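You operate a simulated robot arm through the tools that you are given. There is no shell and no other tool. Be economical: measure what you need, move in short steps, check, and stop when the job is done.

You are at the controls of a simulated two-armed robot. One attempt, no reset.

## Task
Fetch the grey tube with the smallest size on its label from the fitting bench top and stand it on top of the yellow-rim dial. Put the bead box labelled "C" from the top of the cabinet on the fourth shelf from the bottom of the blue shelving. Fetch the green-banded stone and set it on the top of the cream machine. Put the stone from the black mat on the shelf under the extruder. Do these in any order. Set down upright: grey tube.

It is judged by the outcome, as a careful person would: the job done as asked, and still so three seconds after it is handed in. It fails if anything else is knocked over, pushed out of place, dropped, spilled or broken.

## Robot
Two 7-joint arms with two-finger parallel grippers on one trunk, on a base that drives. Base frame: it is fixed to the floor where the robot stands at the start and does not move with it; the origin is under the middle of the robot, x ahead of it, y to its left, z up; the surface under the hand at the start is at about z = 0.86. Lengths are in m, angles in rad, forces in N, time in s.
The left shoulder is at the start at [0.06, 0.189, 1.233], the right one opposite. With the tool pointing down near the work surface each hand reaches from about 0.1 to 0.64 m from the robot's upright axis, wherever it stands, measured 20 degrees to its own side. Places, roughly: bead box [-1, 0.25, 1]; fourth shelf of the blue shelving [-1.2, -3.6, 1.3]; green-banded stone (6x6x2 cm) [1.1, 1.8, 0.9]; grey tube [0.5, 0, 1]; shelf under the extruder (22x76 cm) [2.58, -0.24, 0.46]; stone (6x6x2 cm) [4.6, -3.6, 0.9]; top of the cream machine [4.4, -1.7, 0.9]; yellow-rim dial [0.75, -0.25, 1]. Payload 3.43 kg a hand.
The tool frame of a hand sits at the grasp point between the pads (the TCP): z along the fingers, y along the line on which they close. The tips reach 0.03 m beyond it. The gripper opens to 0.094 m. The fingers are 0.028 m wide and 0.01 m thick; the gripper's body (0.05 by 0.096 m) begins 0.055 m behind the TCP.
Orientation is that of the tool frame in the base frame, as [roll, pitch, yaw] about the fixed x, y, z axes, in that order (R = Rz(yaw) Ry(pitch) Rx(roll)). With the fingers straight down and closing along the base's y, the tool's x points along the base's -x, its y along +y and its z along -z.

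## Interface
- The arms move only by the tool drive_tool. It takes "left_targets", "right_targets" or both (then of equal length, played together; a hand with none holds still); each is a list of rows, each a list of 7 numbers: the shift along the base's x, y, z in units of 25 mm (1.0 is 25 mm), then the turn, a rotation vector about the base's x, y, z in units of 6 degrees (1.0 is 6 degrees), then the closure, from 0 (fully open) to 1 (shut). In form: [[x, y, z, ax, ay, az, hand], ...]. A call has 1 to 8 rows; each row shifts and turns the commanded pose from where the row before left it. A call with a number of a shift or a turn outside -1 to 1 is refused whole. Rows are played at 5 a second. More than 0.05 m and 0.15 rad between two rows, or a gripper value outside its range, and nothing of the call is played. A pose out of reach is approached as far as the arm can. The call stops where the force on the tool passes 40 N (or 10 N more than at its start, if that is more) or the arm is blocked; 0.2 s more then pass. The fingers move at their own pace (about 0.153 m/s each) and stop on an object; they squeeze with about 43 N. The grip force told is the motor's: it shows also when the fingers shut on nothing. Time passes only in rows, and 0.2 s behind the last, so rows that do not move let the fingers close. It gives the time, the measured TCP pose, the force on the tool (base axes), the opening and the grip force at its end, in the units of the frame above (readings bear some noise), with the torque about the TCP (base axes, N m) and any sound that the robot's microphone picked up.
- Cameras (640 x 400 px; columns grow to the right, rows downward): "scene" is now at [-0.0362, 0.0483, 1.7603]; the picture's right is [0.90, -0.44, 0.00], its down [-0.41, -0.84, -0.36] and it looks along [0.16, 0.33, -0.93] (base axes); focal length 214 px, centre (320, 200). "left" rides on the left gripper at [0.076, -0.014, -0.103] in its tool frame; the picture's right is [0.18, 0.98, 0.00], its down [-0.75, 0.14, -0.64] and it looks along [-0.63, 0.12, 0.77] (tool axes); focal length 243 px, centre (320, 200). "right" rides on the right gripper at [0.076, 0.014, -0.102] in its tool frame; the picture's right is [-0.18, 0.98, 0.00], its down [-0.75, -0.14, -0.64] and it looks along [-0.63, -0.12, 0.77] (tool axes); focal length 243 px, centre (320, 200). There is no depth. A picture from a camera that has moved, and an enlarged one, comes with that camera's place and axes in the base frame and with its lens.
- camera(camera): a new picture of that camera. No time passes.
- raise_lower(by): slides the trunk up (or, below 0, down) by that many m; the arms and the scene camera ride with it, the base frame stays. It gives what a move gives, with no picture.
- drive_base(legs): drives the robot by 1 to 6 legs, each [ahead, left, turn to the left] in m, m and rad, along the robot's own axes; the way and the turn of a leg run together, so that a leg with both is an arc; at most 1.5 m and 3.142 rad a leg. The arms and the cameras ride along, it lands a little off, and it stops where it bumps. It gives what a move gives.
- pan_tilt(pan, tilt): turns the head with the scene camera to pan (to the left, within 1.501 rad either way) and tilt (down, from -0.506 to 1.204), counted from straight ahead of the robot. It gives what a move gives.
- enlarge(camera, box): a new picture of the part [left, top, right, bottom] of that camera's present view, enlarged. No time passes.
- job_done(): hands the job in; it is judged then, once.

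Work in short steps. Places have to be worked out from the pictures, the camera data and where the tool is seen: move nearer, look again, correct. Check each grasp and each placing, and mend what went wrong. You have 165 turns and 122 pictures in all, those below and enlarged ones among them. Open the grippers and draw the arms clear of the work before you hand the job in, unless the task says otherwise; then end with one line.

The tools are called by a JSON object that holds its "fn" and its "kwargs". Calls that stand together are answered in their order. drive_tool: Moves the arms, as the interface text tells. Its arguments: {"type":"object","properties":{"left_targets":{"type":"array","items":{"type":"array","items":{"type":"number"}}},"right_targets":{"type":"array","items":{"type":"array","items":{"type":"number"}}}},"required":[]} The other tools are called the same way: raise_lower (by) slides the trunk up or down; drive_base (legs) drives the base; pan_tilt (pan, tilt) turns the head that bears the scene camera; camera (camera) takes a picture; enlarge (camera, box) takes an enlarged picture of a part of a camera's view; job_done () hands the job in.

At the start:

```text
clock: 0.0
left_ee_pos: [0.3494, 0.0211, 1.3005]
left_orientation: [3.14, 0.001, -3.14]
left_force: [1.0, -0.3, -0.5]
left_wrist_torque: [0.02, 0.0, -0.01]
left_finger_gap: 0.0938
left_grasp_force: 0.0
right_ee_pos: [0.3368, -0.2413, 1.2757]
right_orientation: [-3.14, 0.0, -3.141]
right_force: [-0.2, 0.2, -0.2]
right_wrist_torque: [0.02, 0.01, -0.02]
right_finger_gap: 0.094
right_grasp_force: 0.0
trunk travel left (down, up): [-0.905, 0.085]
robot x, y, heading: [0.0006, 0.0009, 0.001]
head pan, tilt: [1.121, 1.201]
```

scene: 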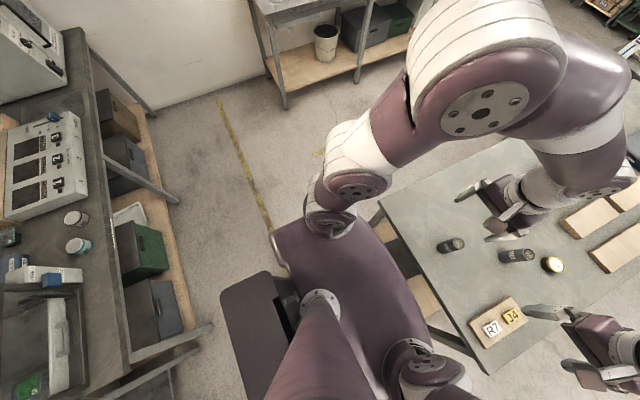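
right: 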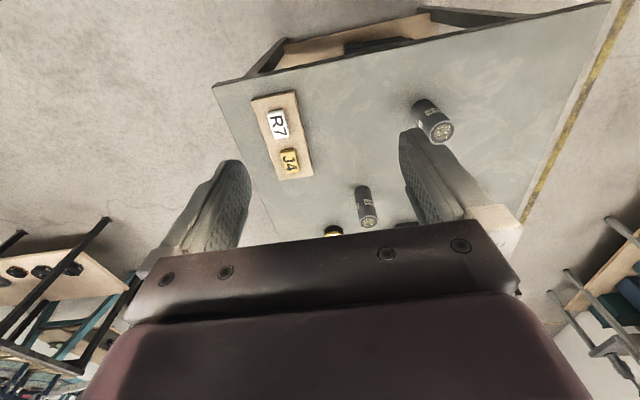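
left: 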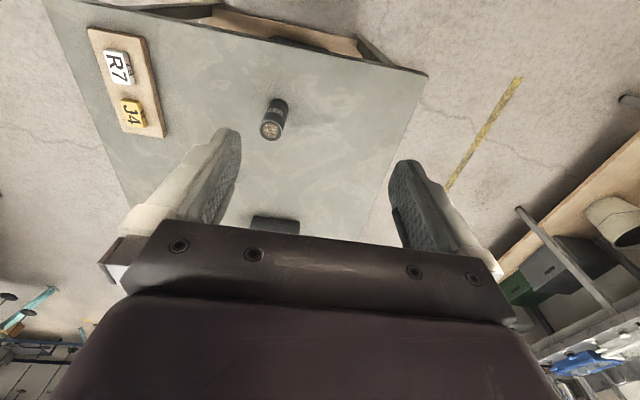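

The bench is ahead with tubes on it. I'll turn the head to look straight ahead and down at the bench.

{"fn": "pan_tilt", "kwargs": {"pan": 0.0, "tilt": 0.9}}

{"fn": "camera", "kwargs": {"camera": "scene"}}

```text
clock: 1.4
left_ee_pos: [0.3489, 0.0209, 1.3016]
left_orientation: [3.141, 0.001, 3.141]
left_force: [-0.1, 1.0, -0.2]
left_wrist_torque: [0.0, 0.02, 0.03]
left_finger_gap: 0.094
left_grasp_force: 0.1
right_ee_pos: [0.3357, -0.2404, 1.2765]
right_orientation: [-3.141, 0.001, 3.141]
right_force: [-0.4, -0.2, 0.0]
right_wrist_torque: [0.0, -0.01, -0.01]
right_finger_gap: 0.0939
right_grasp_force: 0.0
trunk travel left (down, up): [-0.905, 0.085]
robot x, y, heading: [-0.004, 0.0016, -0.002]
head pan, tilt: [0.0, 0.901]
```

```text
118 pictures are left
camera scene: at [0.015, -0.002, 1.7801], right [0.0, -1.0, 0.0], down [-0.78, 0.0, -0.62], along [0.62, 0.0, -0.78], focal length 214 px, centre (320, 200)
```

scene: 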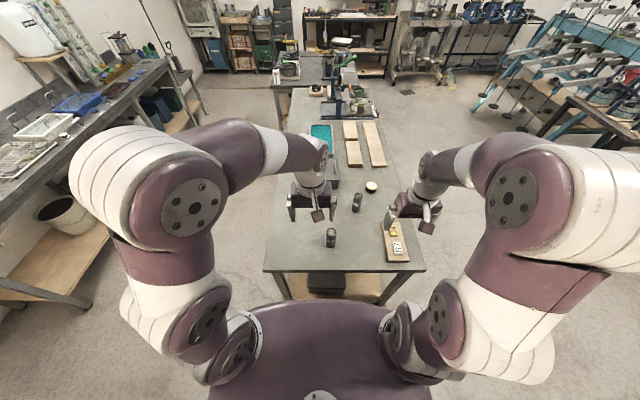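

{"fn": "enlarge", "kwargs": {"camera": "scene", "box": [260, 100, 440, 280]}}

{"fn": "enlarge", "kwargs": {"camera": "right", "box": [320, 80, 480, 240]}}

```text
2.22 times, centred on (350, 190) of scene
camera zoom: at [0.015, -0.002, 1.7801], right [0.0, -1.0, 0.0], down [-0.78, 0.0, -0.62], along [0.62, 0.0, -0.78], focal length 477 px, centre (253, 222)
```

zoom: 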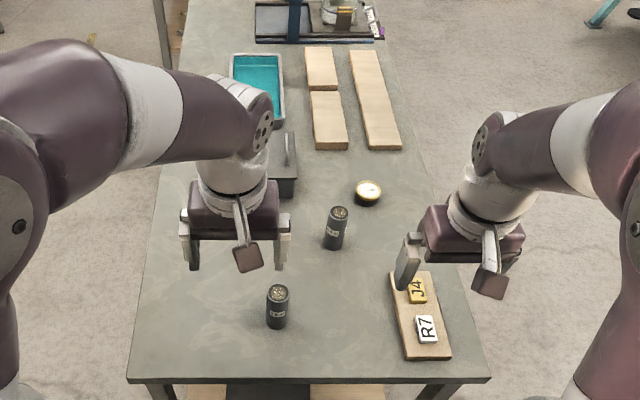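

```text
2.50 times, centred on (400, 160) of right
camera zoom: at [0.2587, -0.2264, 1.3779], right [0.18, 0.98, 0.0], down [0.75, -0.14, 0.64], along [0.63, -0.12, -0.77], focal length 606 px, centre (120, 300)
```

zoom: 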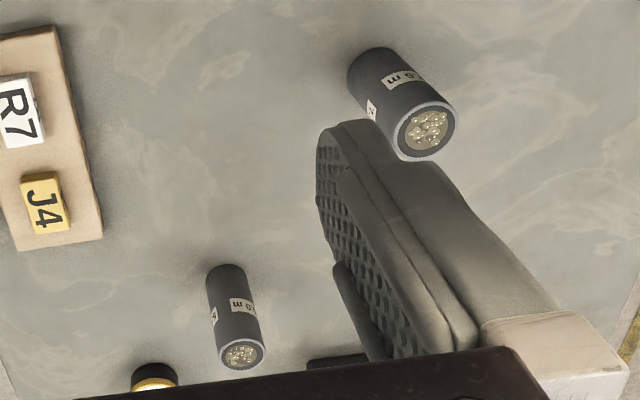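

Two grey tubes are seen; I enlarge their labels.

{"fn": "enlarge", "kwargs": {"camera": "scene", "box": [320, 220, 350, 250]}}

{"fn": "enlarge", "kwargs": {"camera": "scene", "box": [340, 175, 380, 215]}}

{"fn": "enlarge", "kwargs": {"camera": "scene", "box": [260, 40, 420, 140]}}

```text
13.33 times, centred on (335, 235) of scene
camera zoom: at [0.015, -0.002, 1.7801], right [0.0, -1.0, 0.0], down [-0.78, 0.0, -0.62], along [0.62, 0.0, -0.78], focal length 2860 px, centre (120, -267)
```

zoom: 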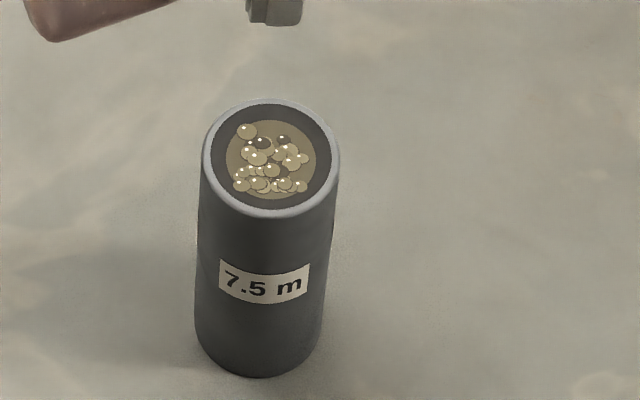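

```text
10.00 times, centred on (360, 195) of scene
camera zoom: at [0.015, -0.002, 1.7801], right [0.0, -1.0, 0.0], down [-0.78, 0.0, -0.62], along [0.62, 0.0, -0.78], focal length 2145 px, centre (-80, 250)
```

zoom: 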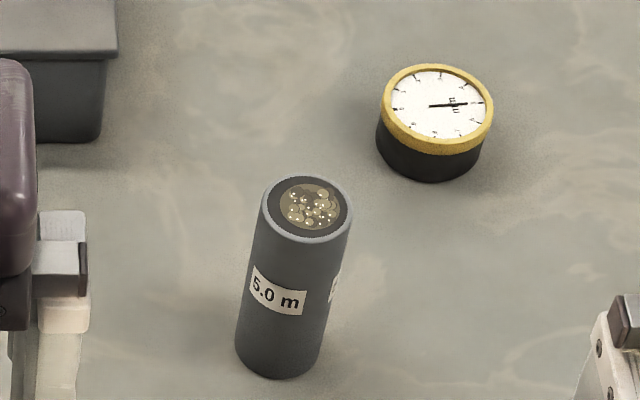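

```text
4.00 times, centred on (340, 90) of scene
camera zoom: at [0.015, -0.002, 1.7801], right [0.0, -1.0, 0.0], down [-0.78, 0.0, -0.62], along [0.62, 0.0, -0.78], focal length 858 px, centre (240, 640)
```

zoom: 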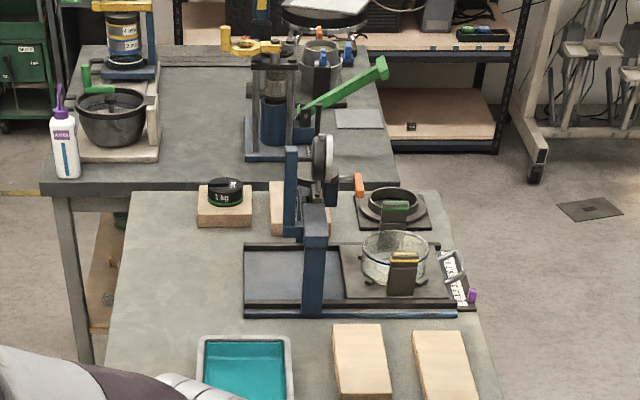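

The smallest seen is 5.0 m, at about (0.67,-0.19), with the dial at (0.82,-0.29). I check for hidden tubes with other views, and tilt down to see the gap between base and bench.

{"fn": "pan_tilt", "kwargs": {"pan": -0.6, "tilt": 1.2}}

{"fn": "camera", "kwargs": {"camera": "scene"}}

```text
clock: 2.4
left_ee_pos: [0.3488, 0.0212, 1.3008]
left_orientation: [3.141, 0.001, 3.14]
left_force: [0.0, 0.3, 0.0]
left_wrist_torque: [0.0, 0.0, 0.04]
left_finger_gap: 0.0938
left_grasp_force: 0.1
right_ee_pos: [0.3356, -0.2404, 1.2757]
right_orientation: [3.141, 0.001, -3.141]
right_force: [0.3, 0.5, 0.3]
right_wrist_torque: [-0.01, -0.01, 0.0]
right_finger_gap: 0.0944
right_grasp_force: 0.0
trunk travel left (down, up): [-0.905, 0.085]
robot x, y, heading: [0.0036, -0.0028, 0.003]
head pan, tilt: [-0.6, 1.201]
```

```text
112 pictures are left
camera scene: at [-0.0143, -0.0336, 1.7604], right [-0.56, -0.83, 0.0], down [-0.77, 0.53, -0.36], along [0.3, -0.2, -0.93], focal length 214 px, centre (320, 200)
```

scene: 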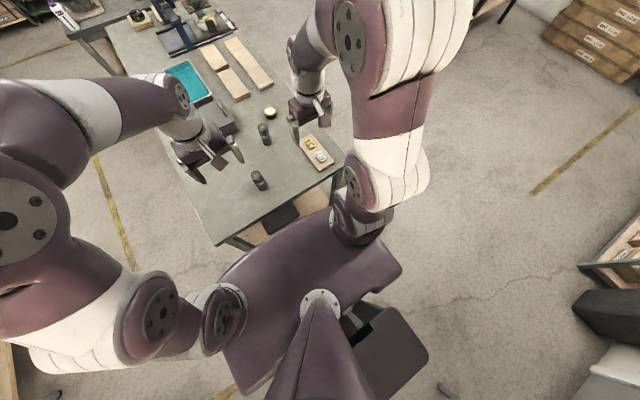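

Floor right of the bench is clear. I drive around to the bench's right side, turning to face it from there.

{"fn": "drive_base", "kwargs": {"legs": [[-0.05, -1.15, 0], [0.72, 0, 0], [0, 0, 1.571]]}}

{"fn": "pan_tilt", "kwargs": {"pan": 0.0, "tilt": 1.0}}

{"fn": "camera", "kwargs": {"camera": "scene"}}

```text
clock: 15.5
left_ee_pos: [0.6274, -0.793, 1.3006]
left_orientation: [-3.141, 0.003, -1.558]
left_force: [-0.6, -0.3, -1.0]
left_wrist_torque: [0.04, 0.01, -0.01]
left_finger_gap: 0.094
left_grasp_force: 0.1
right_ee_pos: [0.8875, -0.8034, 1.2745]
right_orientation: [3.141, 0.001, -1.559]
right_force: [0.1, -0.3, -0.3]
right_wrist_torque: [0.01, -0.01, -0.02]
right_finger_gap: 0.094
right_grasp_force: 0.1
trunk travel left (down, up): [-0.905, 0.085]
robot x, y, heading: [0.6492, -1.14, 1.584]
head pan, tilt: [-0.6, 1.201]
```

```text
clock: 16.5
left_ee_pos: [0.6258, -0.7913, 1.3013]
left_orientation: [3.141, 0.003, -1.558]
left_force: [0.2, -0.9, 0.2]
left_wrist_torque: [0.01, -0.02, 0.03]
left_finger_gap: 0.0941
left_grasp_force: 0.0
right_ee_pos: [0.8876, -0.8028, 1.2769]
right_orientation: [-3.141, 0.001, -1.557]
right_force: [-0.3, 0.4, -0.6]
right_wrist_torque: [-0.01, 0.0, -0.05]
right_finger_gap: 0.0936
right_grasp_force: 0.1
trunk travel left (down, up): [-0.905, 0.085]
robot x, y, heading: [0.6527, -1.1425, 1.575]
head pan, tilt: [0.0, 1.0]
```

```text
111 pictures are left
camera scene: at [0.651, -1.1333, 1.7729], right [1.0, 0.01, 0.0], down [0.01, -0.84, -0.54], along [-0.01, 0.54, -0.84], focal length 214 px, centre (320, 200)
```

scene: 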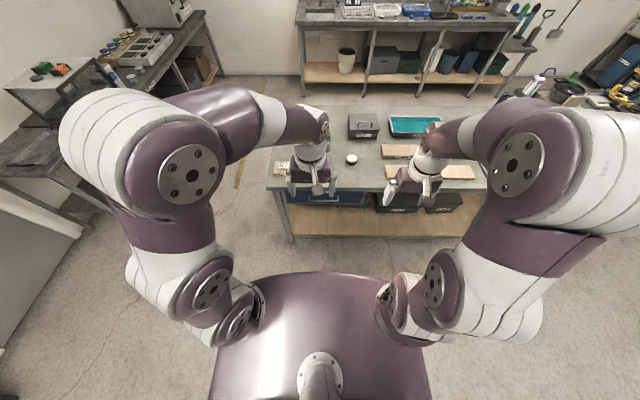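

Edge of the bench is at y≈-0.47. I drive ahead 0.30 so the bench edge is as near as it was at the start.

{"fn": "drive_base", "kwargs": {"legs": [[0.31, 0, 0]]}}

{"fn": "pan_tilt", "kwargs": {"pan": 0.0, "tilt": 1.2}}

{"fn": "camera", "kwargs": {"camera": "scene"}}

{"fn": "camera", "kwargs": {"camera": "right"}}

```text
clock: 18.6
left_ee_pos: [0.6235, -0.4897, 1.3026]
left_orientation: [-3.142, 0.003, -1.563]
left_force: [-0.7, -0.6, -0.4]
left_wrist_torque: [0.04, -0.03, -0.02]
left_finger_gap: 0.0938
left_grasp_force: 0.1
right_ee_pos: [0.8852, -0.5004, 1.2755]
right_orientation: [-3.141, 0.001, -1.562]
right_force: [-0.1, -0.3, 0.9]
right_wrist_torque: [0.02, -0.03, 0.02]
right_finger_gap: 0.0941
right_grasp_force: 0.1
trunk travel left (down, up): [-0.905, 0.085]
robot x, y, heading: [0.6472, -0.8335, 1.576]
head pan, tilt: [0.0, 1.0]
```

```text
clock: 19.3
left_ee_pos: [0.6239, -0.488, 1.3012]
left_orientation: [-3.142, 0.003, -1.562]
left_force: [0.0, -0.6, -0.4]
left_wrist_torque: [-0.03, 0.02, 0.01]
left_finger_gap: 0.094
left_grasp_force: 0.1
right_ee_pos: [0.8869, -0.4984, 1.2758]
right_orientation: [-3.141, 0.0, -1.563]
right_force: [-0.5, 0.5, -0.2]
right_wrist_torque: [0.0, -0.02, 0.0]
right_finger_gap: 0.0939
right_grasp_force: 0.0
trunk travel left (down, up): [-0.905, 0.085]
robot x, y, heading: [0.6486, -0.8343, 1.576]
head pan, tilt: [0.0, 1.201]
```

```text
110 pictures are left
camera scene: at [0.6478, -0.8419, 1.7604], right [1.0, 0.01, 0.0], down [0.01, -0.93, -0.36], along [0.0, 0.36, -0.93], focal length 214 px, centre (320, 200)
```

scene: 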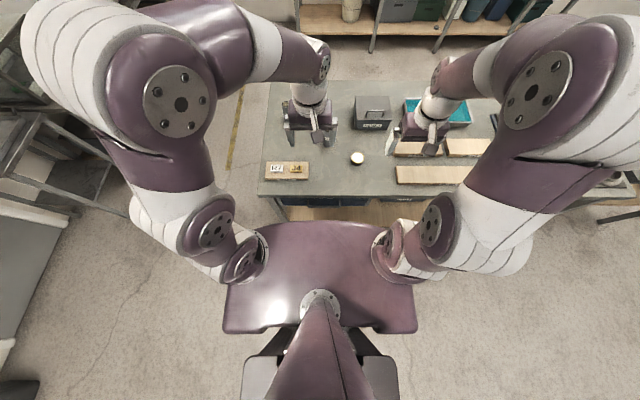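

```text
109 pictures are left
camera right: at [0.8711, -0.5751, 1.3779], right [-0.98, 0.18, 0.0], down [0.13, 0.76, 0.64], along [0.11, 0.63, -0.77], focal length 243 px, centre (320, 200)
```

right: 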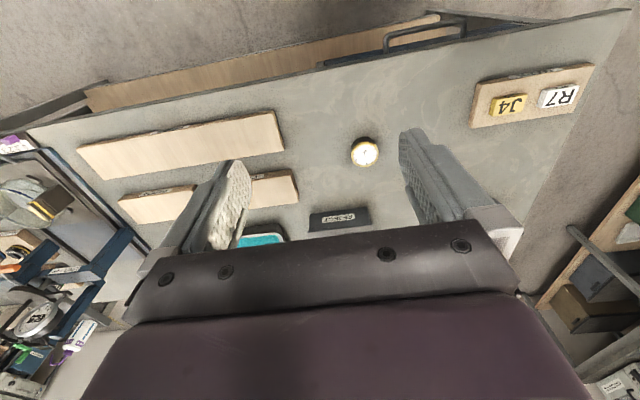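

The 5.0 tube is hidden below the left hand; the dial fits (0.82,-0.29). I move the left arm aside and bring the right hand toward the tube, then look.

{"fn": "drive_tool", "kwargs": {"left_targets": [[-1, 0, 0, 0, 0, 0, 0], [-1, 0, 0, 0, 0, 0, 0], [-1, 0, 0, 0, 0, 0, 0], [-1, 0, 0, 0, 0, 0, 0], [-1, 0, 0, 0, 0, 0, 0], [-1, 0, 0, 0, 0, 0, 0], [-1, 0, 0, 0, 0, 0, 0], [-1, -1, 0, 0, 0, 0, 0]], "right_targets": [[-0.5, 0.3, 0.2, 0, 0, 0, 0], [-0.5, 0.3, 0, 0, 0, 0, 0], [-0.5, 0.3, 0, 0, 0, 0, 0], [-0.5, 0.3, 0, 0, 0, 0, 0], [-0.5, 0.3, 0, 0, 0, 0, 0], [-0.5, 0.3, 0, 0, 0, 0, 0], [-0.5, 0.3, 0, 0, 0, 0, 0], [-0.5, 0.3, 0, 0, 0, 0, 0]]}}

{"fn": "camera", "kwargs": {"camera": "right"}}

{"fn": "camera", "kwargs": {"camera": "scene"}}

```text
clock: 21.1
left_ee_pos: [0.4223, -0.5128, 1.3003]
left_orientation: [-3.141, 0.005, -1.563]
left_force: [-1.1, -1.0, -0.1]
left_wrist_torque: [0.01, -0.02, -0.01]
left_finger_gap: 0.094
left_grasp_force: 0.2
right_ee_pos: [0.7832, -0.4399, 1.2811]
right_orientation: [-3.139, 0.001, -1.562]
right_force: [0.0, -0.5, -0.5]
right_wrist_torque: [0.04, 0.0, 0.02]
right_finger_gap: 0.0942
right_grasp_force: 0.1
trunk travel left (down, up): [-0.905, 0.085]
robot x, y, heading: [0.6462, -0.8407, 1.587]
head pan, tilt: [0.0, 1.201]
```

```text
108 pictures are left
camera right: at [0.7704, -0.5169, 1.3826], right [-0.98, 0.18, 0.0], down [0.13, 0.75, 0.64], along [0.11, 0.63, -0.77], focal length 243 px, centre (320, 200)
```

right: 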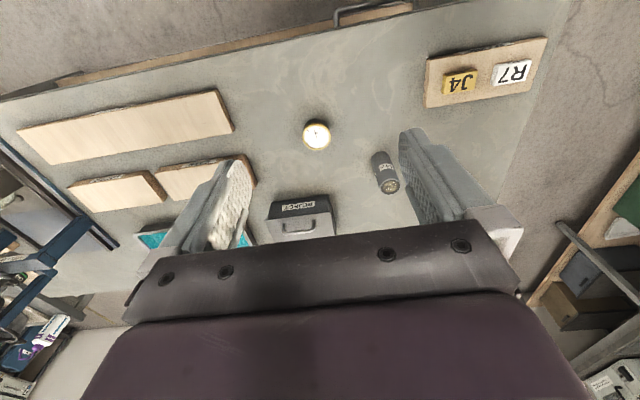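

```text
107 pictures are left
camera scene: at [0.6462, -0.8444, 1.7603], right [1.0, 0.01, 0.0], down [0.01, -0.93, -0.36], along [0.0, 0.36, -0.93], focal length 214 px, centre (320, 200)
```

scene: 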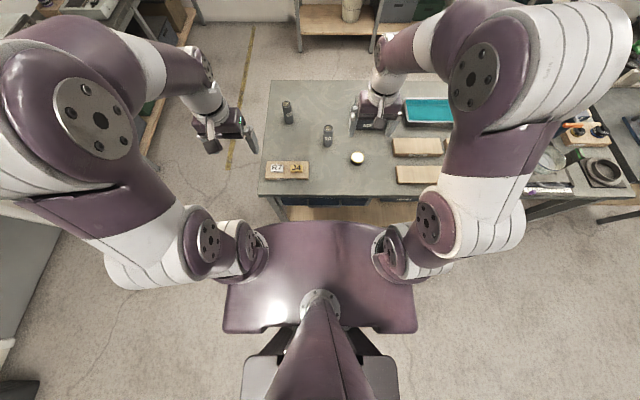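

Only two tubes exist, so 5.0 m it is, at about (0.68,-0.197). Moving the open right hand above it.

{"fn": "drive_tool", "kwargs": {"right_targets": [[-0.5, 1, -0.4, 0, 0, 0, 0], [-0.5, 1, -0.4, 0, 0, 0, 0], [-0.5, 1, -0.4, 0, 0, 0, 0], [-0.5, 1, -0.4, 0, 0, 0, 0], [-0.5, 1, -0.4, 0, 0, 0, 0], [-0.5, 1, -0.4, 0, 0, 0, 0], [-0.5, 1, -0.4, 0, 0, 0, 0], [-0.6, 1, -0.8, 0, 0, 0, 0]]}}

{"fn": "camera", "kwargs": {"camera": "right"}}

{"fn": "camera", "kwargs": {"camera": "scene"}}

```text
clock: 22.9
left_ee_pos: [0.4213, -0.5106, 1.299]
left_orientation: [-3.141, 0.001, -1.562]
left_force: [0.4, -0.4, 0.1]
left_wrist_torque: [-0.04, -0.02, 0.0]
left_finger_gap: 0.0939
left_grasp_force: 0.1
right_ee_pos: [0.6938, -0.2738, 1.1601]
right_orientation: [3.141, -0.001, -1.562]
right_force: [0.0, 0.5, -0.1]
right_wrist_torque: [-0.02, 0.01, -0.01]
right_finger_gap: 0.0943
right_grasp_force: 0.0
right hand out of reach, approached as far as the arm can: row 5, 6, 7, 8
trunk travel left (down, up): [-0.905, 0.085]
robot x, y, heading: [0.6514, -0.8372, 1.58]
head pan, tilt: [0.0, 1.201]
```

```text
106 pictures are left
camera right: at [0.6792, -0.3503, 1.2631], right [-0.98, 0.18, 0.0], down [0.13, 0.76, 0.64], along [0.11, 0.63, -0.77], focal length 243 px, centre (320, 200)
```

right: 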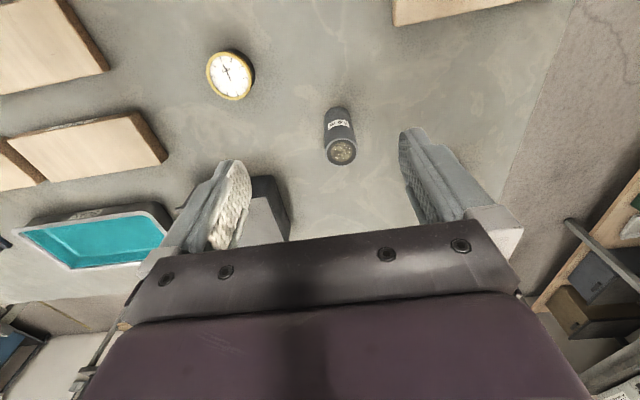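

```text
105 pictures are left
camera scene: at [0.6467, -0.8404, 1.7604], right [1.0, 0.01, 0.0], down [0.01, -0.93, -0.36], along [0.0, 0.36, -0.93], focal length 214 px, centre (320, 200)
```

scene: 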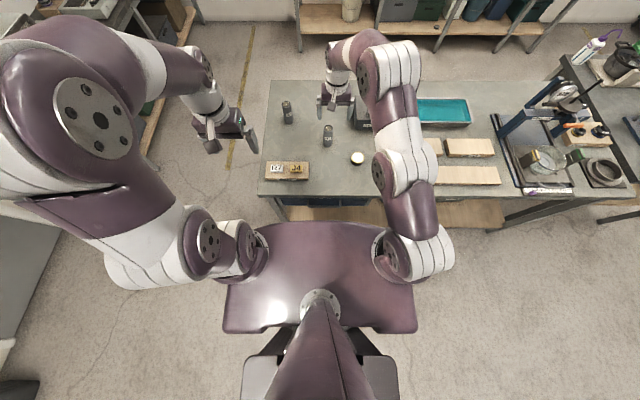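

Reach is short at this height; tube at (0.679,-0.197). I descend beside/over it since reach grows lower, keeping y short of the tube for now.

{"fn": "drive_tool", "kwargs": {"right_targets": [[-0.2, -0.5, -0.6, 0, 0, 0, 0], [-0.2, -0.5, -0.6, 0, 0, 0, 0], [0, 0, -0.8, 0, 0, 0, 0], [0, 0, -0.8, 0, 0, 0, 0], [0, 0, -0.8, 0, 0, 0, 0], [0, 0, -0.8, 0, 0, 0, 0]]}}

```text
clock: 24.3
left_ee_pos: [0.4247, -0.5116, 1.2991]
left_orientation: [3.141, 0.002, -1.562]
left_force: [0.2, -0.5, -0.1]
left_wrist_torque: [0.01, 0.04, 0.03]
left_finger_gap: 0.094
left_grasp_force: 0.0
right_ee_pos: [0.6824, -0.3031, 1.051]
right_orientation: [3.14, -0.001, -1.562]
right_force: [0.0, -0.3, -0.4]
right_wrist_torque: [0.03, 0.0, -0.05]
right_finger_gap: 0.0941
right_grasp_force: 0.0
trunk travel left (down, up): [-0.905, 0.085]
robot x, y, heading: [0.6513, -0.8376, 1.574]
head pan, tilt: [0.0, 1.201]
```

Now at z 1.05, y -0.303, short of the tube. Descend to z≈0.955 there, then look.

{"fn": "drive_tool", "kwargs": {"right_targets": [[0, 0, -1, 0, 0, 0, 0], [0, 0, -1, 0, 0, 0, 0], [0, 0, -1, 0, 0, 0, 0], [-0.1, 0, -0.8, 0, 0, 0, 0]]}}

{"fn": "camera", "kwargs": {"camera": "right"}}

```text
clock: 25.3
left_ee_pos: [0.4246, -0.5109, 1.2987]
left_orientation: [-3.14, 0.002, -1.562]
left_force: [-0.2, -0.3, -0.1]
left_wrist_torque: [0.01, 0.01, 0.01]
left_finger_gap: 0.0938
left_grasp_force: 0.0
right_ee_pos: [0.6811, -0.3, 0.9549]
right_orientation: [-3.141, -0.001, -1.561]
right_force: [1.1, -0.6, 0.6]
right_wrist_torque: [-0.04, 0.01, -0.02]
right_finger_gap: 0.0941
right_grasp_force: 0.0
trunk travel left (down, up): [-0.905, 0.085]
robot x, y, heading: [0.6482, -0.8344, 1.578]
head pan, tilt: [0.0, 1.201]
```

```text
104 pictures are left
camera right: at [0.6651, -0.3767, 1.0574], right [-0.98, 0.18, 0.0], down [0.13, 0.75, 0.64], along [0.11, 0.63, -0.77], focal length 243 px, centre (320, 200)
```

right: 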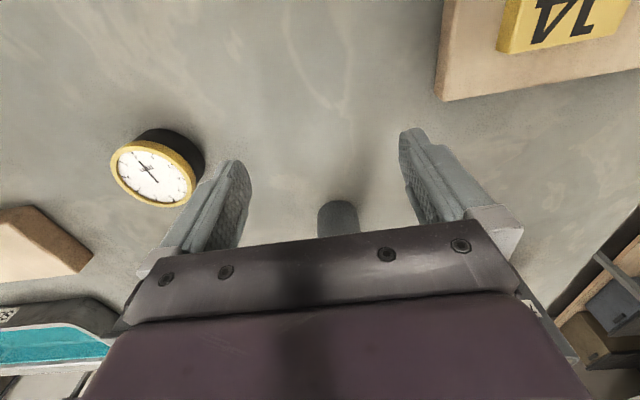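

The tube is centred between the fingers ahead. Slide +y 0.10 m and close.

{"fn": "drive_tool", "kwargs": {"right_targets": [[-0.05, 0.9, 0, 0, 0, 0, 0], [0, 0.9, 0, 0, 0, 0, 0], [0, 0.9, 0, 0, 0, 0, 0], [0, 0.9, 0, 0, 0, 0, 0], [0, 0.5, 0, 0, 0, 0, 0]]}}

{"fn": "camera", "kwargs": {"camera": "right"}}

{"fn": "enlarge", "kwargs": {"camera": "scene", "box": [260, 60, 440, 200]}}

```text
clock: 26.5
left_ee_pos: [0.4237, -0.5111, 1.2981]
left_orientation: [3.14, 0.001, -1.562]
left_force: [-0.2, -0.3, 0.1]
left_wrist_torque: [-0.02, 0.0, -0.03]
left_finger_gap: 0.0937
left_grasp_force: 0.0
right_ee_pos: [0.6851, -0.2355, 0.9584]
right_orientation: [-3.141, 0.001, -1.559]
right_force: [-0.1, 0.3, 0.5]
right_wrist_torque: [-0.02, -0.01, 0.01]
right_finger_gap: 0.0945
right_grasp_force: 0.0
right hand out of reach, approached as far as the arm can: row 3, 4, 5
trunk travel left (down, up): [-0.905, 0.085]
robot x, y, heading: [0.6472, -0.8389, 1.582]
head pan, tilt: [0.0, 1.201]
```

```text
103 pictures are left
camera right: at [0.671, -0.3127, 1.0608], right [-0.98, 0.18, 0.0], down [0.13, 0.76, 0.64], along [0.11, 0.63, -0.77], focal length 243 px, centre (320, 200)
```

right: 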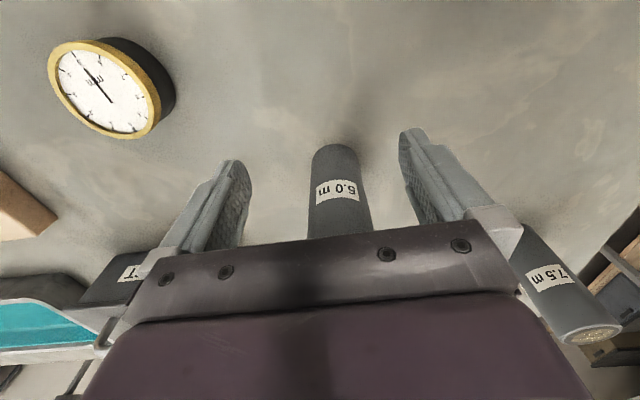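

```text
2.86 times, centred on (350, 130) of scene
camera zoom: at [0.6477, -0.8424, 1.7603], right [1.0, 0.01, 0.0], down [0.01, -0.93, -0.36], along [0.0, 0.36, -0.93], focal length 613 px, centre (234, 400)
```

zoom: 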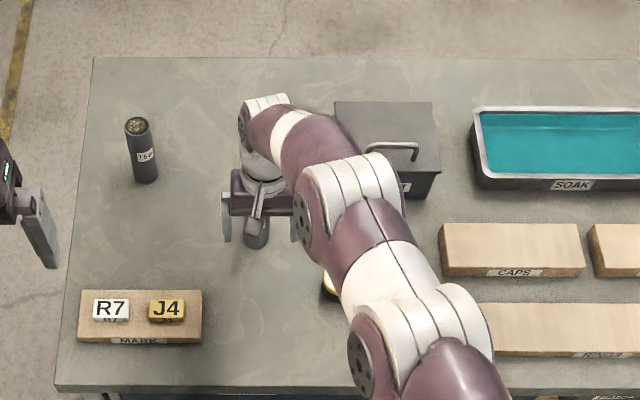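

About 4 cm short. I tilt the hand 24° about x so the fingers lean forward, which extends reach without moving the base.

{"fn": "drive_tool", "kwargs": {"right_targets": [[0, 0, 0, 1, 0, 0, 0], [0, 0, 0, 1, 0, 0, 0], [0, 0, 0, 1, 0, 0, 0], [0, 0, 0, 1, 0, 0, 0]]}}

```text
clock: 27.5
left_ee_pos: [0.423, -0.5134, 1.2999]
left_orientation: [-3.141, 0.003, -1.563]
left_force: [0.9, 0.1, -0.1]
left_wrist_torque: [0.03, 0.0, 0.01]
left_finger_gap: 0.0938
left_grasp_force: 0.1
right_ee_pos: [0.6865, -0.2361, 0.96]
right_orientation: [-3.139, 0.421, -1.56]
right_force: [-0.8, 0.7, -0.3]
right_wrist_torque: [0.0, -0.01, 0.03]
right_finger_gap: 0.0941
right_grasp_force: 0.1
trunk travel left (down, up): [-0.905, 0.085]
robot x, y, heading: [0.6501, -0.8378, 1.578]
head pan, tilt: [0.0, 1.201]
```

Tilted as hoped. Now slide +y 0.038 and then shut the fingers.

{"fn": "drive_tool", "kwargs": {"right_targets": [[-0.15, 0.8, -0.1, 0, 0, 0, 0], [-0.1, 0.8, -0.1, 0, 0, 0, 0], [0, 0, 0, 0, 0, 0, 0]]}}

{"fn": "camera", "kwargs": {"camera": "right"}}

```text
clock: 28.3
left_ee_pos: [0.4239, -0.5119, 1.299]
left_orientation: [-3.141, 0.003, -1.563]
left_force: [-0.1, -0.2, -0.6]
left_wrist_torque: [-0.03, 0.0, 0.03]
left_finger_gap: 0.0941
left_grasp_force: 0.1
right_ee_pos: [0.6795, -0.1978, 0.9559]
right_orientation: [-3.139, 0.419, -1.56]
right_force: [0.1, -0.5, 0.2]
right_wrist_torque: [0.02, 0.0, 0.0]
right_finger_gap: 0.094
right_grasp_force: 0.1
trunk travel left (down, up): [-0.905, 0.085]
robot x, y, heading: [0.646, -0.8383, 1.584]
head pan, tilt: [0.0, 1.201]
```

```text
101 pictures are left
camera right: at [0.6654, -0.3098, 1.019], right [-0.98, 0.16, 0.07], down [0.13, 0.43, 0.89], along [0.11, 0.89, -0.44], focal length 243 px, centre (320, 200)
```

right: 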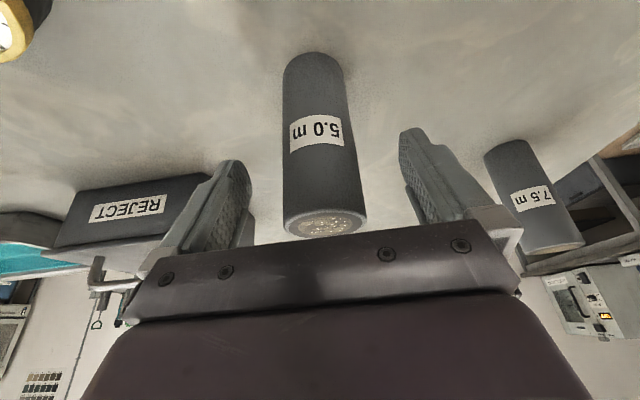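

The tube sits between the pads. Close.

{"fn": "drive_tool", "kwargs": {"right_targets": [[0, 0, 0, 0, 0, 0, 1], [0, 0, 0, 0, 0, 0, 1], [0, 0, 0, 0, 0, 0, 1], [0, 0, 0, 0, 0, 0, 1]]}}

```text
clock: 29.3
left_ee_pos: [0.4228, -0.5108, 1.2997]
left_orientation: [3.141, 0.002, -1.562]
left_force: [0.4, -0.1, -0.1]
left_wrist_torque: [0.0, -0.01, -0.02]
left_finger_gap: 0.0939
left_grasp_force: 0.0
right_ee_pos: [0.6808, -0.197, 0.9556]
right_orientation: [-3.139, 0.419, -1.561]
right_force: [-0.7, -0.3, -0.1]
right_wrist_torque: [-0.03, 0.14, -0.01]
right_finger_gap: 0.0481
right_grasp_force: 43.2
trunk travel left (down, up): [-0.905, 0.085]
robot x, y, heading: [0.6509, -0.8375, 1.579]
head pan, tilt: [0.0, 1.201]
```

Gripped at 48 mm. Lift 9 cm, watching the tube come along.

{"fn": "drive_tool", "kwargs": {"right_targets": [[0, 0, 0.6, 0, 0, 0, 1], [0, -0.2, 0.8, 0, 0, 0, 1], [0, -0.2, 0.8, 0, 0, 0, 1], [0, -0.2, 0.8, 0, 0, 0, 1]]}}

{"fn": "camera", "kwargs": {"camera": "right"}}

{"fn": "enlarge", "kwargs": {"camera": "scene", "box": [260, 60, 440, 200]}}

```text
clock: 30.3
left_ee_pos: [0.4234, -0.512, 1.2988]
left_orientation: [-3.141, 0.0, -1.562]
left_force: [0.5, 0.2, 0.0]
left_wrist_torque: [0.02, 0.02, -0.02]
left_finger_gap: 0.0941
left_grasp_force: 0.0
right_ee_pos: [0.682, -0.2122, 1.0283]
right_orientation: [-3.136, 0.417, -1.56]
right_force: [0.1, -0.2, -2.0]
right_wrist_torque: [-0.04, 0.05, 0.01]
right_finger_gap: 0.0484
right_grasp_force: 42.8
trunk travel left (down, up): [-0.905, 0.085]
robot x, y, heading: [0.6475, -0.8354, 1.578]
head pan, tilt: [0.0, 1.201]
```

```text
100 pictures are left
camera right: at [0.6667, -0.3239, 1.0906], right [-0.98, 0.16, 0.07], down [0.13, 0.43, 0.89], along [0.11, 0.89, -0.44], focal length 243 px, centre (320, 200)
```

right: 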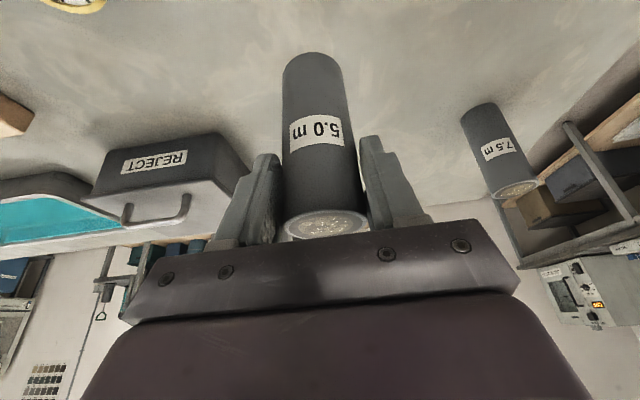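

```text
2.86 times, centred on (350, 130) of scene
camera zoom: at [0.6478, -0.8428, 1.7603], right [1.0, 0.01, 0.0], down [0.01, -0.93, -0.36], along [0.0, 0.36, -0.93], focal length 613 px, centre (234, 400)
```

zoom: 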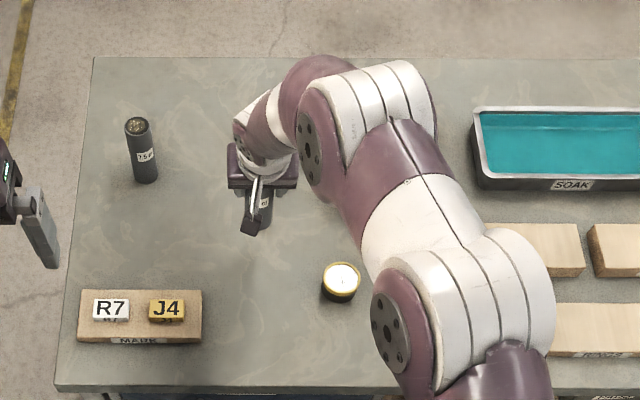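

The tube is held upright. Dial centre is about (0.821,-0.290) with top z≈0.888; carry the tube above it.

{"fn": "drive_tool", "kwargs": {"right_targets": [[0.93, -0.52, 0, 0, 0, 0, 1], [0.93, -0.52, 0, 0, 0, 0, 1], [0.93, -0.52, 0, 0, 0, 0, 1], [0.93, -0.52, 0, 0, 0, 0, 1], [0.93, -0.52, 0, 0, 0, 0, 1], [0.91, -0.52, 0, 0, 0, 0, 1], [0, 0, 0, 0, 0, 0, 1]]}}

{"fn": "camera", "kwargs": {"camera": "right"}}

{"fn": "camera", "kwargs": {"camera": "left"}}

```text
clock: 31.9
left_ee_pos: [0.423, -0.511, 1.2987]
left_orientation: [3.142, 0.001, -1.564]
left_force: [0.1, 0.4, -0.6]
left_wrist_torque: [0.0, 0.02, 0.01]
left_finger_gap: 0.0939
left_grasp_force: 0.1
right_ee_pos: [0.818, -0.287, 1.0302]
right_orientation: [-3.138, 0.42, -1.561]
right_force: [-1.1, -0.5, -2.5]
right_wrist_torque: [-0.04, -0.02, 0.01]
right_finger_gap: 0.0481
right_grasp_force: 43.4
trunk travel left (down, up): [-0.905, 0.085]
robot x, y, heading: [0.6476, -0.8377, 1.583]
head pan, tilt: [0.0, 1.201]
```

```text
98 pictures are left
camera right: at [0.8037, -0.3996, 1.0914], right [-0.98, 0.16, 0.07], down [0.13, 0.43, 0.89], along [0.11, 0.89, -0.44], focal length 243 px, centre (320, 200)
```

right: 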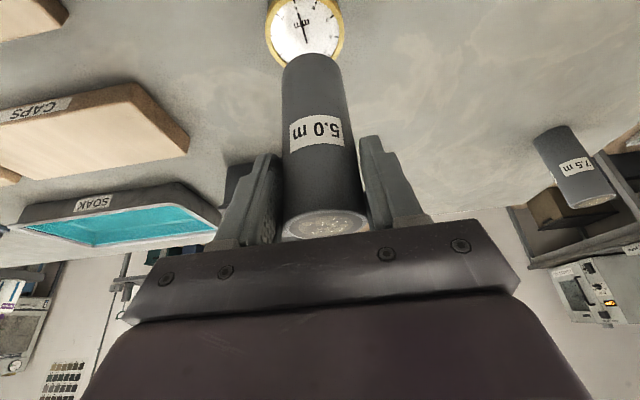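

```text
97 pictures are left
camera left: at [0.4382, -0.5888, 1.4016], right [-0.98, -0.19, 0.0], down [-0.15, 0.75, 0.64], along [-0.12, 0.63, -0.77], focal length 243 px, centre (320, 200)
```

left: 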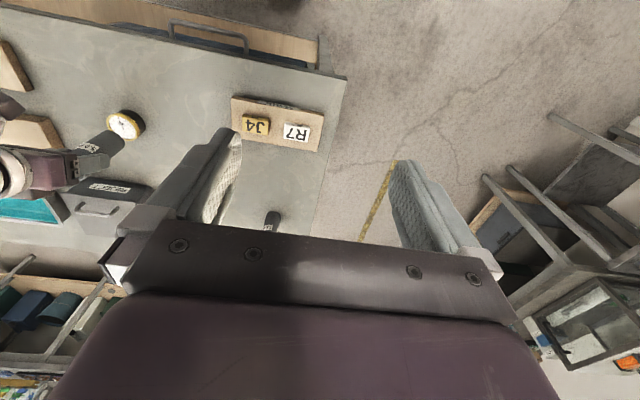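

Nearly aligned. Descend 3 cm with +6 mm in x, then compare tube bottom and dial in both views.

{"fn": "drive_tool", "kwargs": {"right_targets": [[0.1, 0, -0.5, 0, 0, 0, 1], [0.1, 0, -0.5, 0, 0, 0, 1], [0, -0.1, -0.2, 0, 0, 0, 1], [0, 0, 0, 0, 0, 0, 1]]}}

{"fn": "enlarge", "kwargs": {"camera": "right", "box": [240, 0, 400, 100]}}

{"fn": "enlarge", "kwargs": {"camera": "left", "box": [40, 80, 200, 180]}}

```text
clock: 32.9
left_ee_pos: [0.4239, -0.512, 1.2982]
left_orientation: [3.14, 0.002, -1.562]
left_force: [-0.6, 0.8, 0.5]
left_wrist_torque: [-0.01, -0.01, 0.01]
left_finger_gap: 0.0942
left_grasp_force: 0.0
right_ee_pos: [0.8236, -0.2912, 0.9988]
right_orientation: [-3.137, 0.418, -1.564]
right_force: [0.0, -0.2, -3.2]
right_wrist_torque: [0.01, 0.01, 0.01]
right_finger_gap: 0.0481
right_grasp_force: 43.1
trunk travel left (down, up): [-0.905, 0.085]
robot x, y, heading: [0.6466, -0.8342, 1.582]
head pan, tilt: [0.0, 1.201]
```

```text
4.00 times, centred on (320, 50) of right
camera zoom: at [0.8094, -0.4028, 1.0618], right [-0.98, 0.16, 0.07], down [0.13, 0.43, 0.89], along [0.11, 0.89, -0.44], focal length 970 px, centre (320, 800)
```

zoom: 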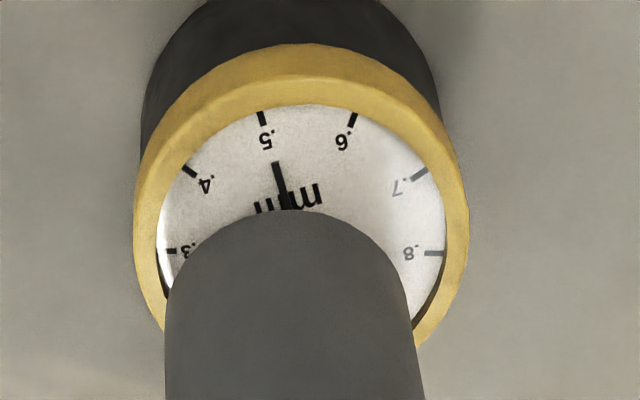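

```text
4.00 times, centred on (120, 130) of left
camera zoom: at [0.4386, -0.5891, 1.4017], right [-0.98, -0.19, 0.0], down [-0.15, 0.75, 0.64], along [-0.12, 0.63, -0.77], focal length 970 px, centre (1120, 480)
```

zoom: 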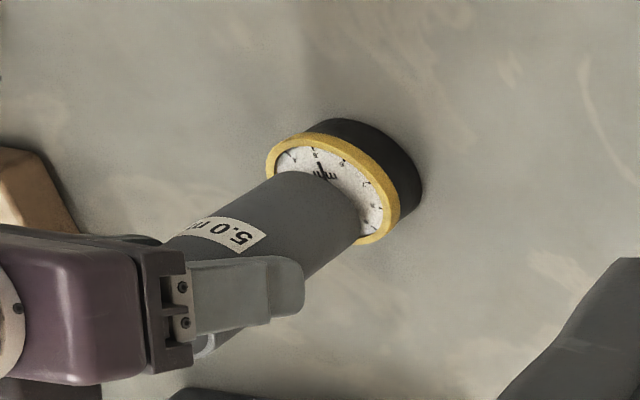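

The tube hangs ~10 mm above the dial but about 12 mm too far in +y. Correct y and look again.

{"fn": "drive_tool", "kwargs": {"right_targets": [[-0.06, -0.5, 0, 0, 0, 0, 1], [0, 0, -0.15, 0, 0, 0, 1], [0, 0, 0, 0, 0, 0, 1]]}}

{"fn": "enlarge", "kwargs": {"camera": "right", "box": [240, 0, 400, 100]}}

{"fn": "enlarge", "kwargs": {"camera": "left", "box": [40, 80, 200, 180]}}

```text
clock: 33.7
left_ee_pos: [0.4236, -0.5109, 1.2993]
left_orientation: [-3.141, 0.003, -1.562]
left_force: [0.0, 0.6, 0.2]
left_wrist_torque: [-0.06, -0.01, 0.0]
left_finger_gap: 0.0941
left_grasp_force: 0.1
right_ee_pos: [0.8217, -0.3041, 0.9959]
right_orientation: [-3.141, 0.419, -1.56]
right_force: [-0.1, 0.0, -2.4]
right_wrist_torque: [-0.02, -0.02, -0.03]
right_finger_gap: 0.048
right_grasp_force: 43.2
trunk travel left (down, up): [-0.905, 0.085]
robot x, y, heading: [0.6477, -0.8363, 1.579]
head pan, tilt: [0.0, 1.201]
```

```text
4.00 times, centred on (320, 50) of right
camera zoom: at [0.8082, -0.4151, 1.058], right [-0.98, 0.16, 0.07], down [0.13, 0.43, 0.89], along [0.11, 0.89, -0.44], focal length 970 px, centre (320, 800)
```

zoom: 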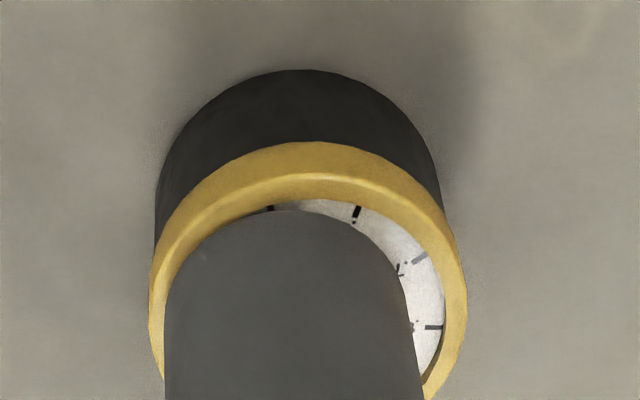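

```text
4.00 times, centred on (120, 130) of left
camera zoom: at [0.4385, -0.5884, 1.4015], right [-0.98, -0.19, 0.0], down [-0.15, 0.75, 0.64], along [-0.12, 0.63, -0.77], focal length 970 px, centre (1120, 480)
```

zoom: 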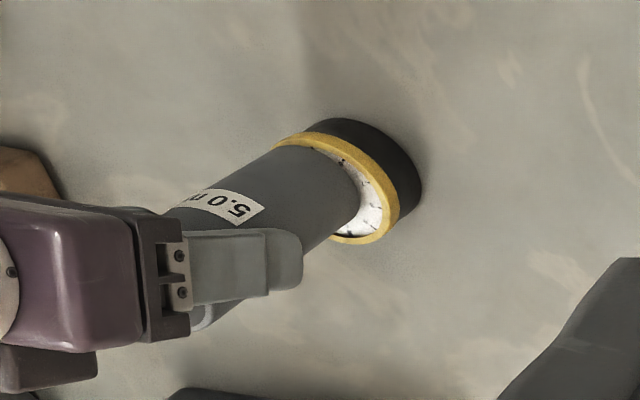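

Close. Tube seems ~3 mm too far +x and ~1 mm too far -y; fine-tune while dropping 3 mm.

{"fn": "drive_tool", "kwargs": {"right_targets": [[-0.12, 0.05, 0, 0, 0, 0, 1], [0, 0, -0.14, 0, 0, 0, 1], [0, 0, 0, 0, 0, 0, 1]]}}

{"fn": "enlarge", "kwargs": {"camera": "right", "box": [240, 0, 400, 100]}}

{"fn": "enlarge", "kwargs": {"camera": "left", "box": [80, 90, 160, 140]}}

```text
clock: 34.5
left_ee_pos: [0.4244, -0.512, 1.2994]
left_orientation: [3.141, 0.001, -1.562]
left_force: [0.9, 0.7, -0.2]
left_wrist_torque: [0.03, 0.05, 0.03]
left_finger_gap: 0.0942
left_grasp_force: 0.0
right_ee_pos: [0.8197, -0.3027, 0.9933]
right_orientation: [-3.138, 0.418, -1.562]
right_force: [0.6, -0.1, -3.1]
right_wrist_torque: [-0.03, 0.0, 0.03]
right_finger_gap: 0.0475
right_grasp_force: 43.0
trunk travel left (down, up): [-0.905, 0.085]
robot x, y, heading: [0.6512, -0.8367, 1.581]
head pan, tilt: [0.0, 1.201]
```

```text
4.00 times, centred on (320, 50) of right
camera zoom: at [0.8054, -0.4149, 1.0555], right [-0.98, 0.16, 0.07], down [0.13, 0.43, 0.89], along [0.11, 0.89, -0.44], focal length 970 px, centre (320, 800)
```

zoom: 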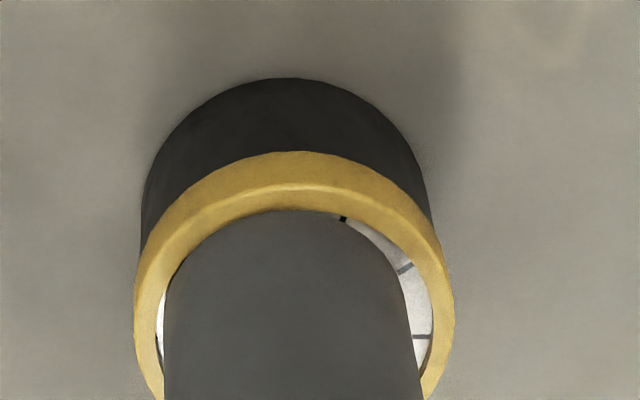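

```text
8.00 times, centred on (120, 115) of left
camera zoom: at [0.4385, -0.5892, 1.4017], right [-0.98, -0.19, 0.0], down [-0.15, 0.75, 0.64], along [-0.12, 0.63, -0.77], focal length 1941 px, centre (1920, 880)
```

zoom: 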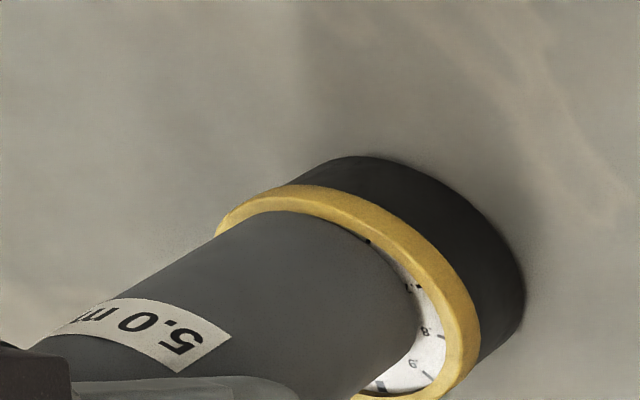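

Alignment looks good within 1–2 mm. Descend in 1.5 mm rows, watching force.

{"fn": "drive_tool", "kwargs": {"right_targets": [[0, 0, -0.06, 0, 0, 0, 1], [0, 0, -0.06, 0, 0, 0, 1], [0, 0, -0.06, 0, 0, 0, 1], [0, 0, 0, 0, 0, 0, 1]]}}

{"fn": "enlarge", "kwargs": {"camera": "right", "box": [240, 0, 400, 100]}}

```text
clock: 35.5
left_ee_pos: [0.4242, -0.5157, 1.3014]
left_orientation: [-3.141, 0.004, -1.562]
left_force: [-0.4, 0.2, 0.2]
left_wrist_torque: [0.01, -0.03, 0.0]
left_finger_gap: 0.094
left_grasp_force: 0.1
right_ee_pos: [0.8203, -0.3028, 0.9923]
right_orientation: [-3.137, 0.428, -1.562]
right_force: [3.8, -1.9, 31.7]
right_wrist_torque: [-0.02, 0.17, 0.03]
right_finger_gap: 0.0476
right_grasp_force: 42.8
trunk travel left (down, up): [-0.905, 0.085]
robot x, y, heading: [0.6451, -0.8394, 1.58]
head pan, tilt: [0.0, 1.201]
```

```text
4.00 times, centred on (320, 50) of right
camera zoom: at [0.8052, -0.4152, 1.0535], right [-0.98, 0.16, 0.07], down [0.14, 0.42, 0.9], along [0.11, 0.89, -0.43], focal length 970 px, centre (320, 800)
```

zoom: 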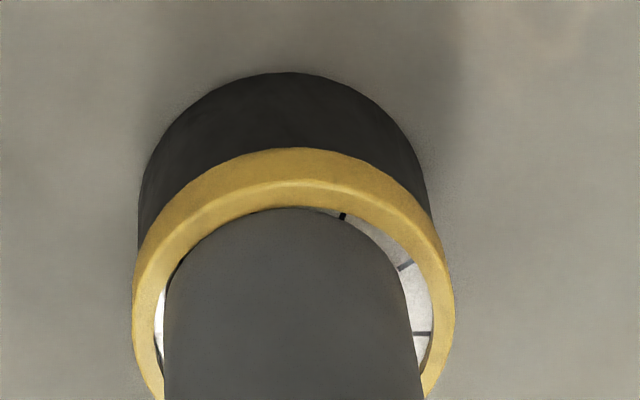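

Contact at 32 N, level with the rim region. Check from the left camera which part touches.

{"fn": "enlarge", "kwargs": {"camera": "left", "box": [80, 90, 160, 140]}}

{"fn": "enlarge", "kwargs": {"camera": "scene", "box": [320, 120, 400, 170]}}

```text
8.00 times, centred on (120, 115) of left
camera zoom: at [0.438, -0.5933, 1.4028], right [-0.98, -0.19, 0.0], down [-0.15, 0.75, 0.65], along [-0.12, 0.63, -0.76], focal length 1941 px, centre (1920, 880)
```

zoom: 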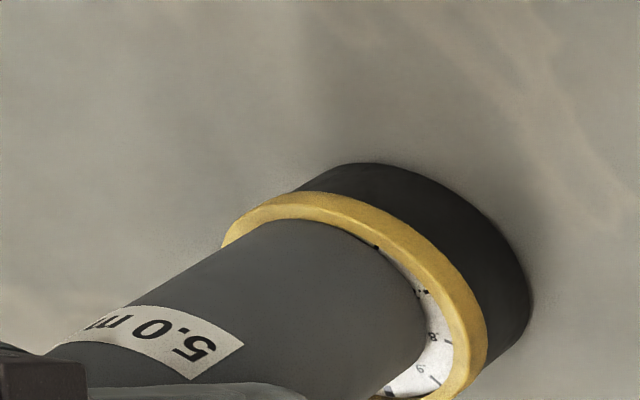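

```text
8.00 times, centred on (360, 145) of scene
camera zoom: at [0.6472, -0.8478, 1.7607], right [1.0, 0.01, 0.0], down [0.01, -0.93, -0.37], along [0.0, 0.37, -0.93], focal length 1716 px, centre (0, 640)
```

zoom: 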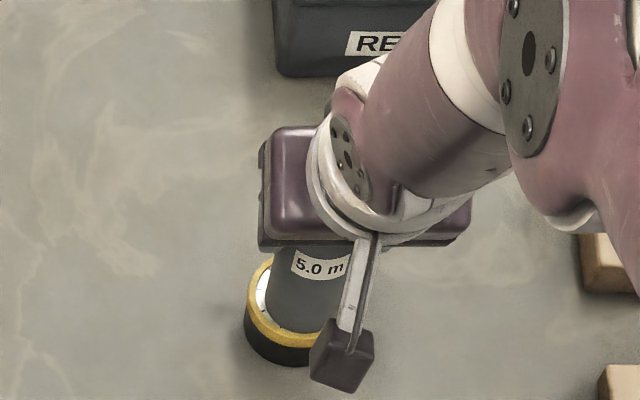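

Gaps show the tube about 1–2 mm off toward -y and +x within the rim. Lift 3 mm, shift slightly, and lower again.

{"fn": "drive_tool", "kwargs": {"right_targets": [[0, 0, 0.2, 0, 0, 0, 1], [-0.05, 0.05, 0, 0, 0, 0, 1], [0, 0, -0.08, 0, 0, 0, 1], [0, 0, -0.06, 0, 0, 0, 1], [0, 0, 0, 0, 0, 0, 1]]}}

{"fn": "enlarge", "kwargs": {"camera": "right", "box": [240, 0, 400, 100]}}

```text
clock: 36.7
left_ee_pos: [0.4232, -0.5157, 1.3007]
left_orientation: [3.141, 0.006, -1.562]
left_force: [0.0, 0.6, -0.4]
left_wrist_torque: [-0.02, 0.0, -0.02]
left_finger_gap: 0.0939
left_grasp_force: 0.0
right_ee_pos: [0.8185, -0.3042, 0.9908]
right_orientation: [-3.138, 0.426, -1.562]
right_force: [3.3, -1.2, 33.7]
right_wrist_torque: [0.04, 0.2, 0.04]
right_finger_gap: 0.0479
right_grasp_force: 43.2
trunk travel left (down, up): [-0.905, 0.085]
robot x, y, heading: [0.6509, -0.8344, 1.579]
head pan, tilt: [0.0, 1.201]
```

```text
4.00 times, centred on (320, 50) of right
camera zoom: at [0.8047, -0.4162, 1.0535], right [-0.98, 0.16, 0.07], down [0.13, 0.42, 0.9], along [0.11, 0.89, -0.44], focal length 970 px, centre (320, 800)
```

zoom: 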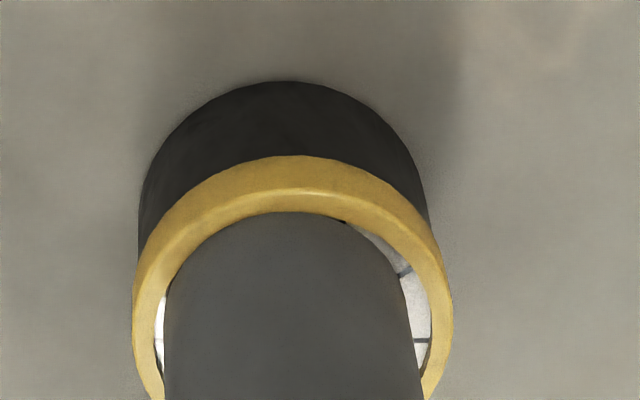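

Contact stable. Ease off the press, then open the fingers.

{"fn": "drive_tool", "kwargs": {"right_targets": [[0, 0, 0.06, 0, 0, 0, 1], [0, 0, 0, 0, 0, 0, 0.4], [0, 0, 0, 0, 0, 0, 0.2], [0, 0, 0, 0, 0, 0, 0], [0, 0, 0, 0, 0, 0, 0]]}}

{"fn": "camera", "kwargs": {"camera": "right"}}

```text
clock: 37.9
left_ee_pos: [0.4235, -0.5114, 1.2991]
left_orientation: [3.141, 0.002, -1.561]
left_force: [-1.3, 0.1, -1.2]
left_wrist_torque: [-0.01, -0.03, 0.01]
left_finger_gap: 0.094
left_grasp_force: 0.1
right_ee_pos: [0.8197, -0.3009, 0.9891]
right_orientation: [-3.137, 0.419, -1.56]
right_force: [-0.6, -0.4, -0.2]
right_wrist_torque: [0.02, 0.0, -0.01]
right_finger_gap: 0.0941
right_grasp_force: 0.0
trunk travel left (down, up): [-0.905, 0.085]
robot x, y, heading: [0.6515, -0.8377, 1.582]
head pan, tilt: [0.0, 1.201]
```

```text
86 pictures are left
camera right: at [0.8048, -0.4137, 1.0521], right [-0.98, 0.16, 0.07], down [0.13, 0.43, 0.89], along [0.11, 0.89, -0.44], focal length 243 px, centre (320, 200)
```

right: 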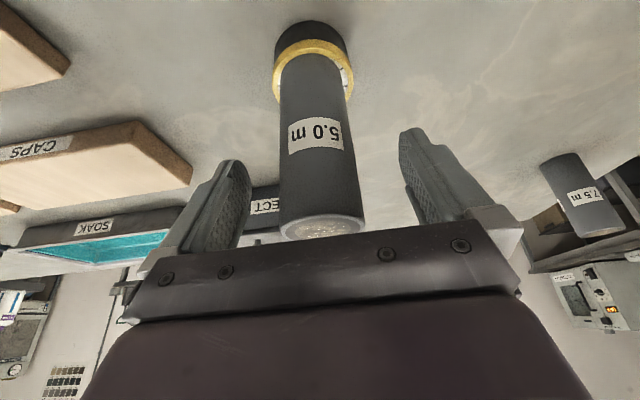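

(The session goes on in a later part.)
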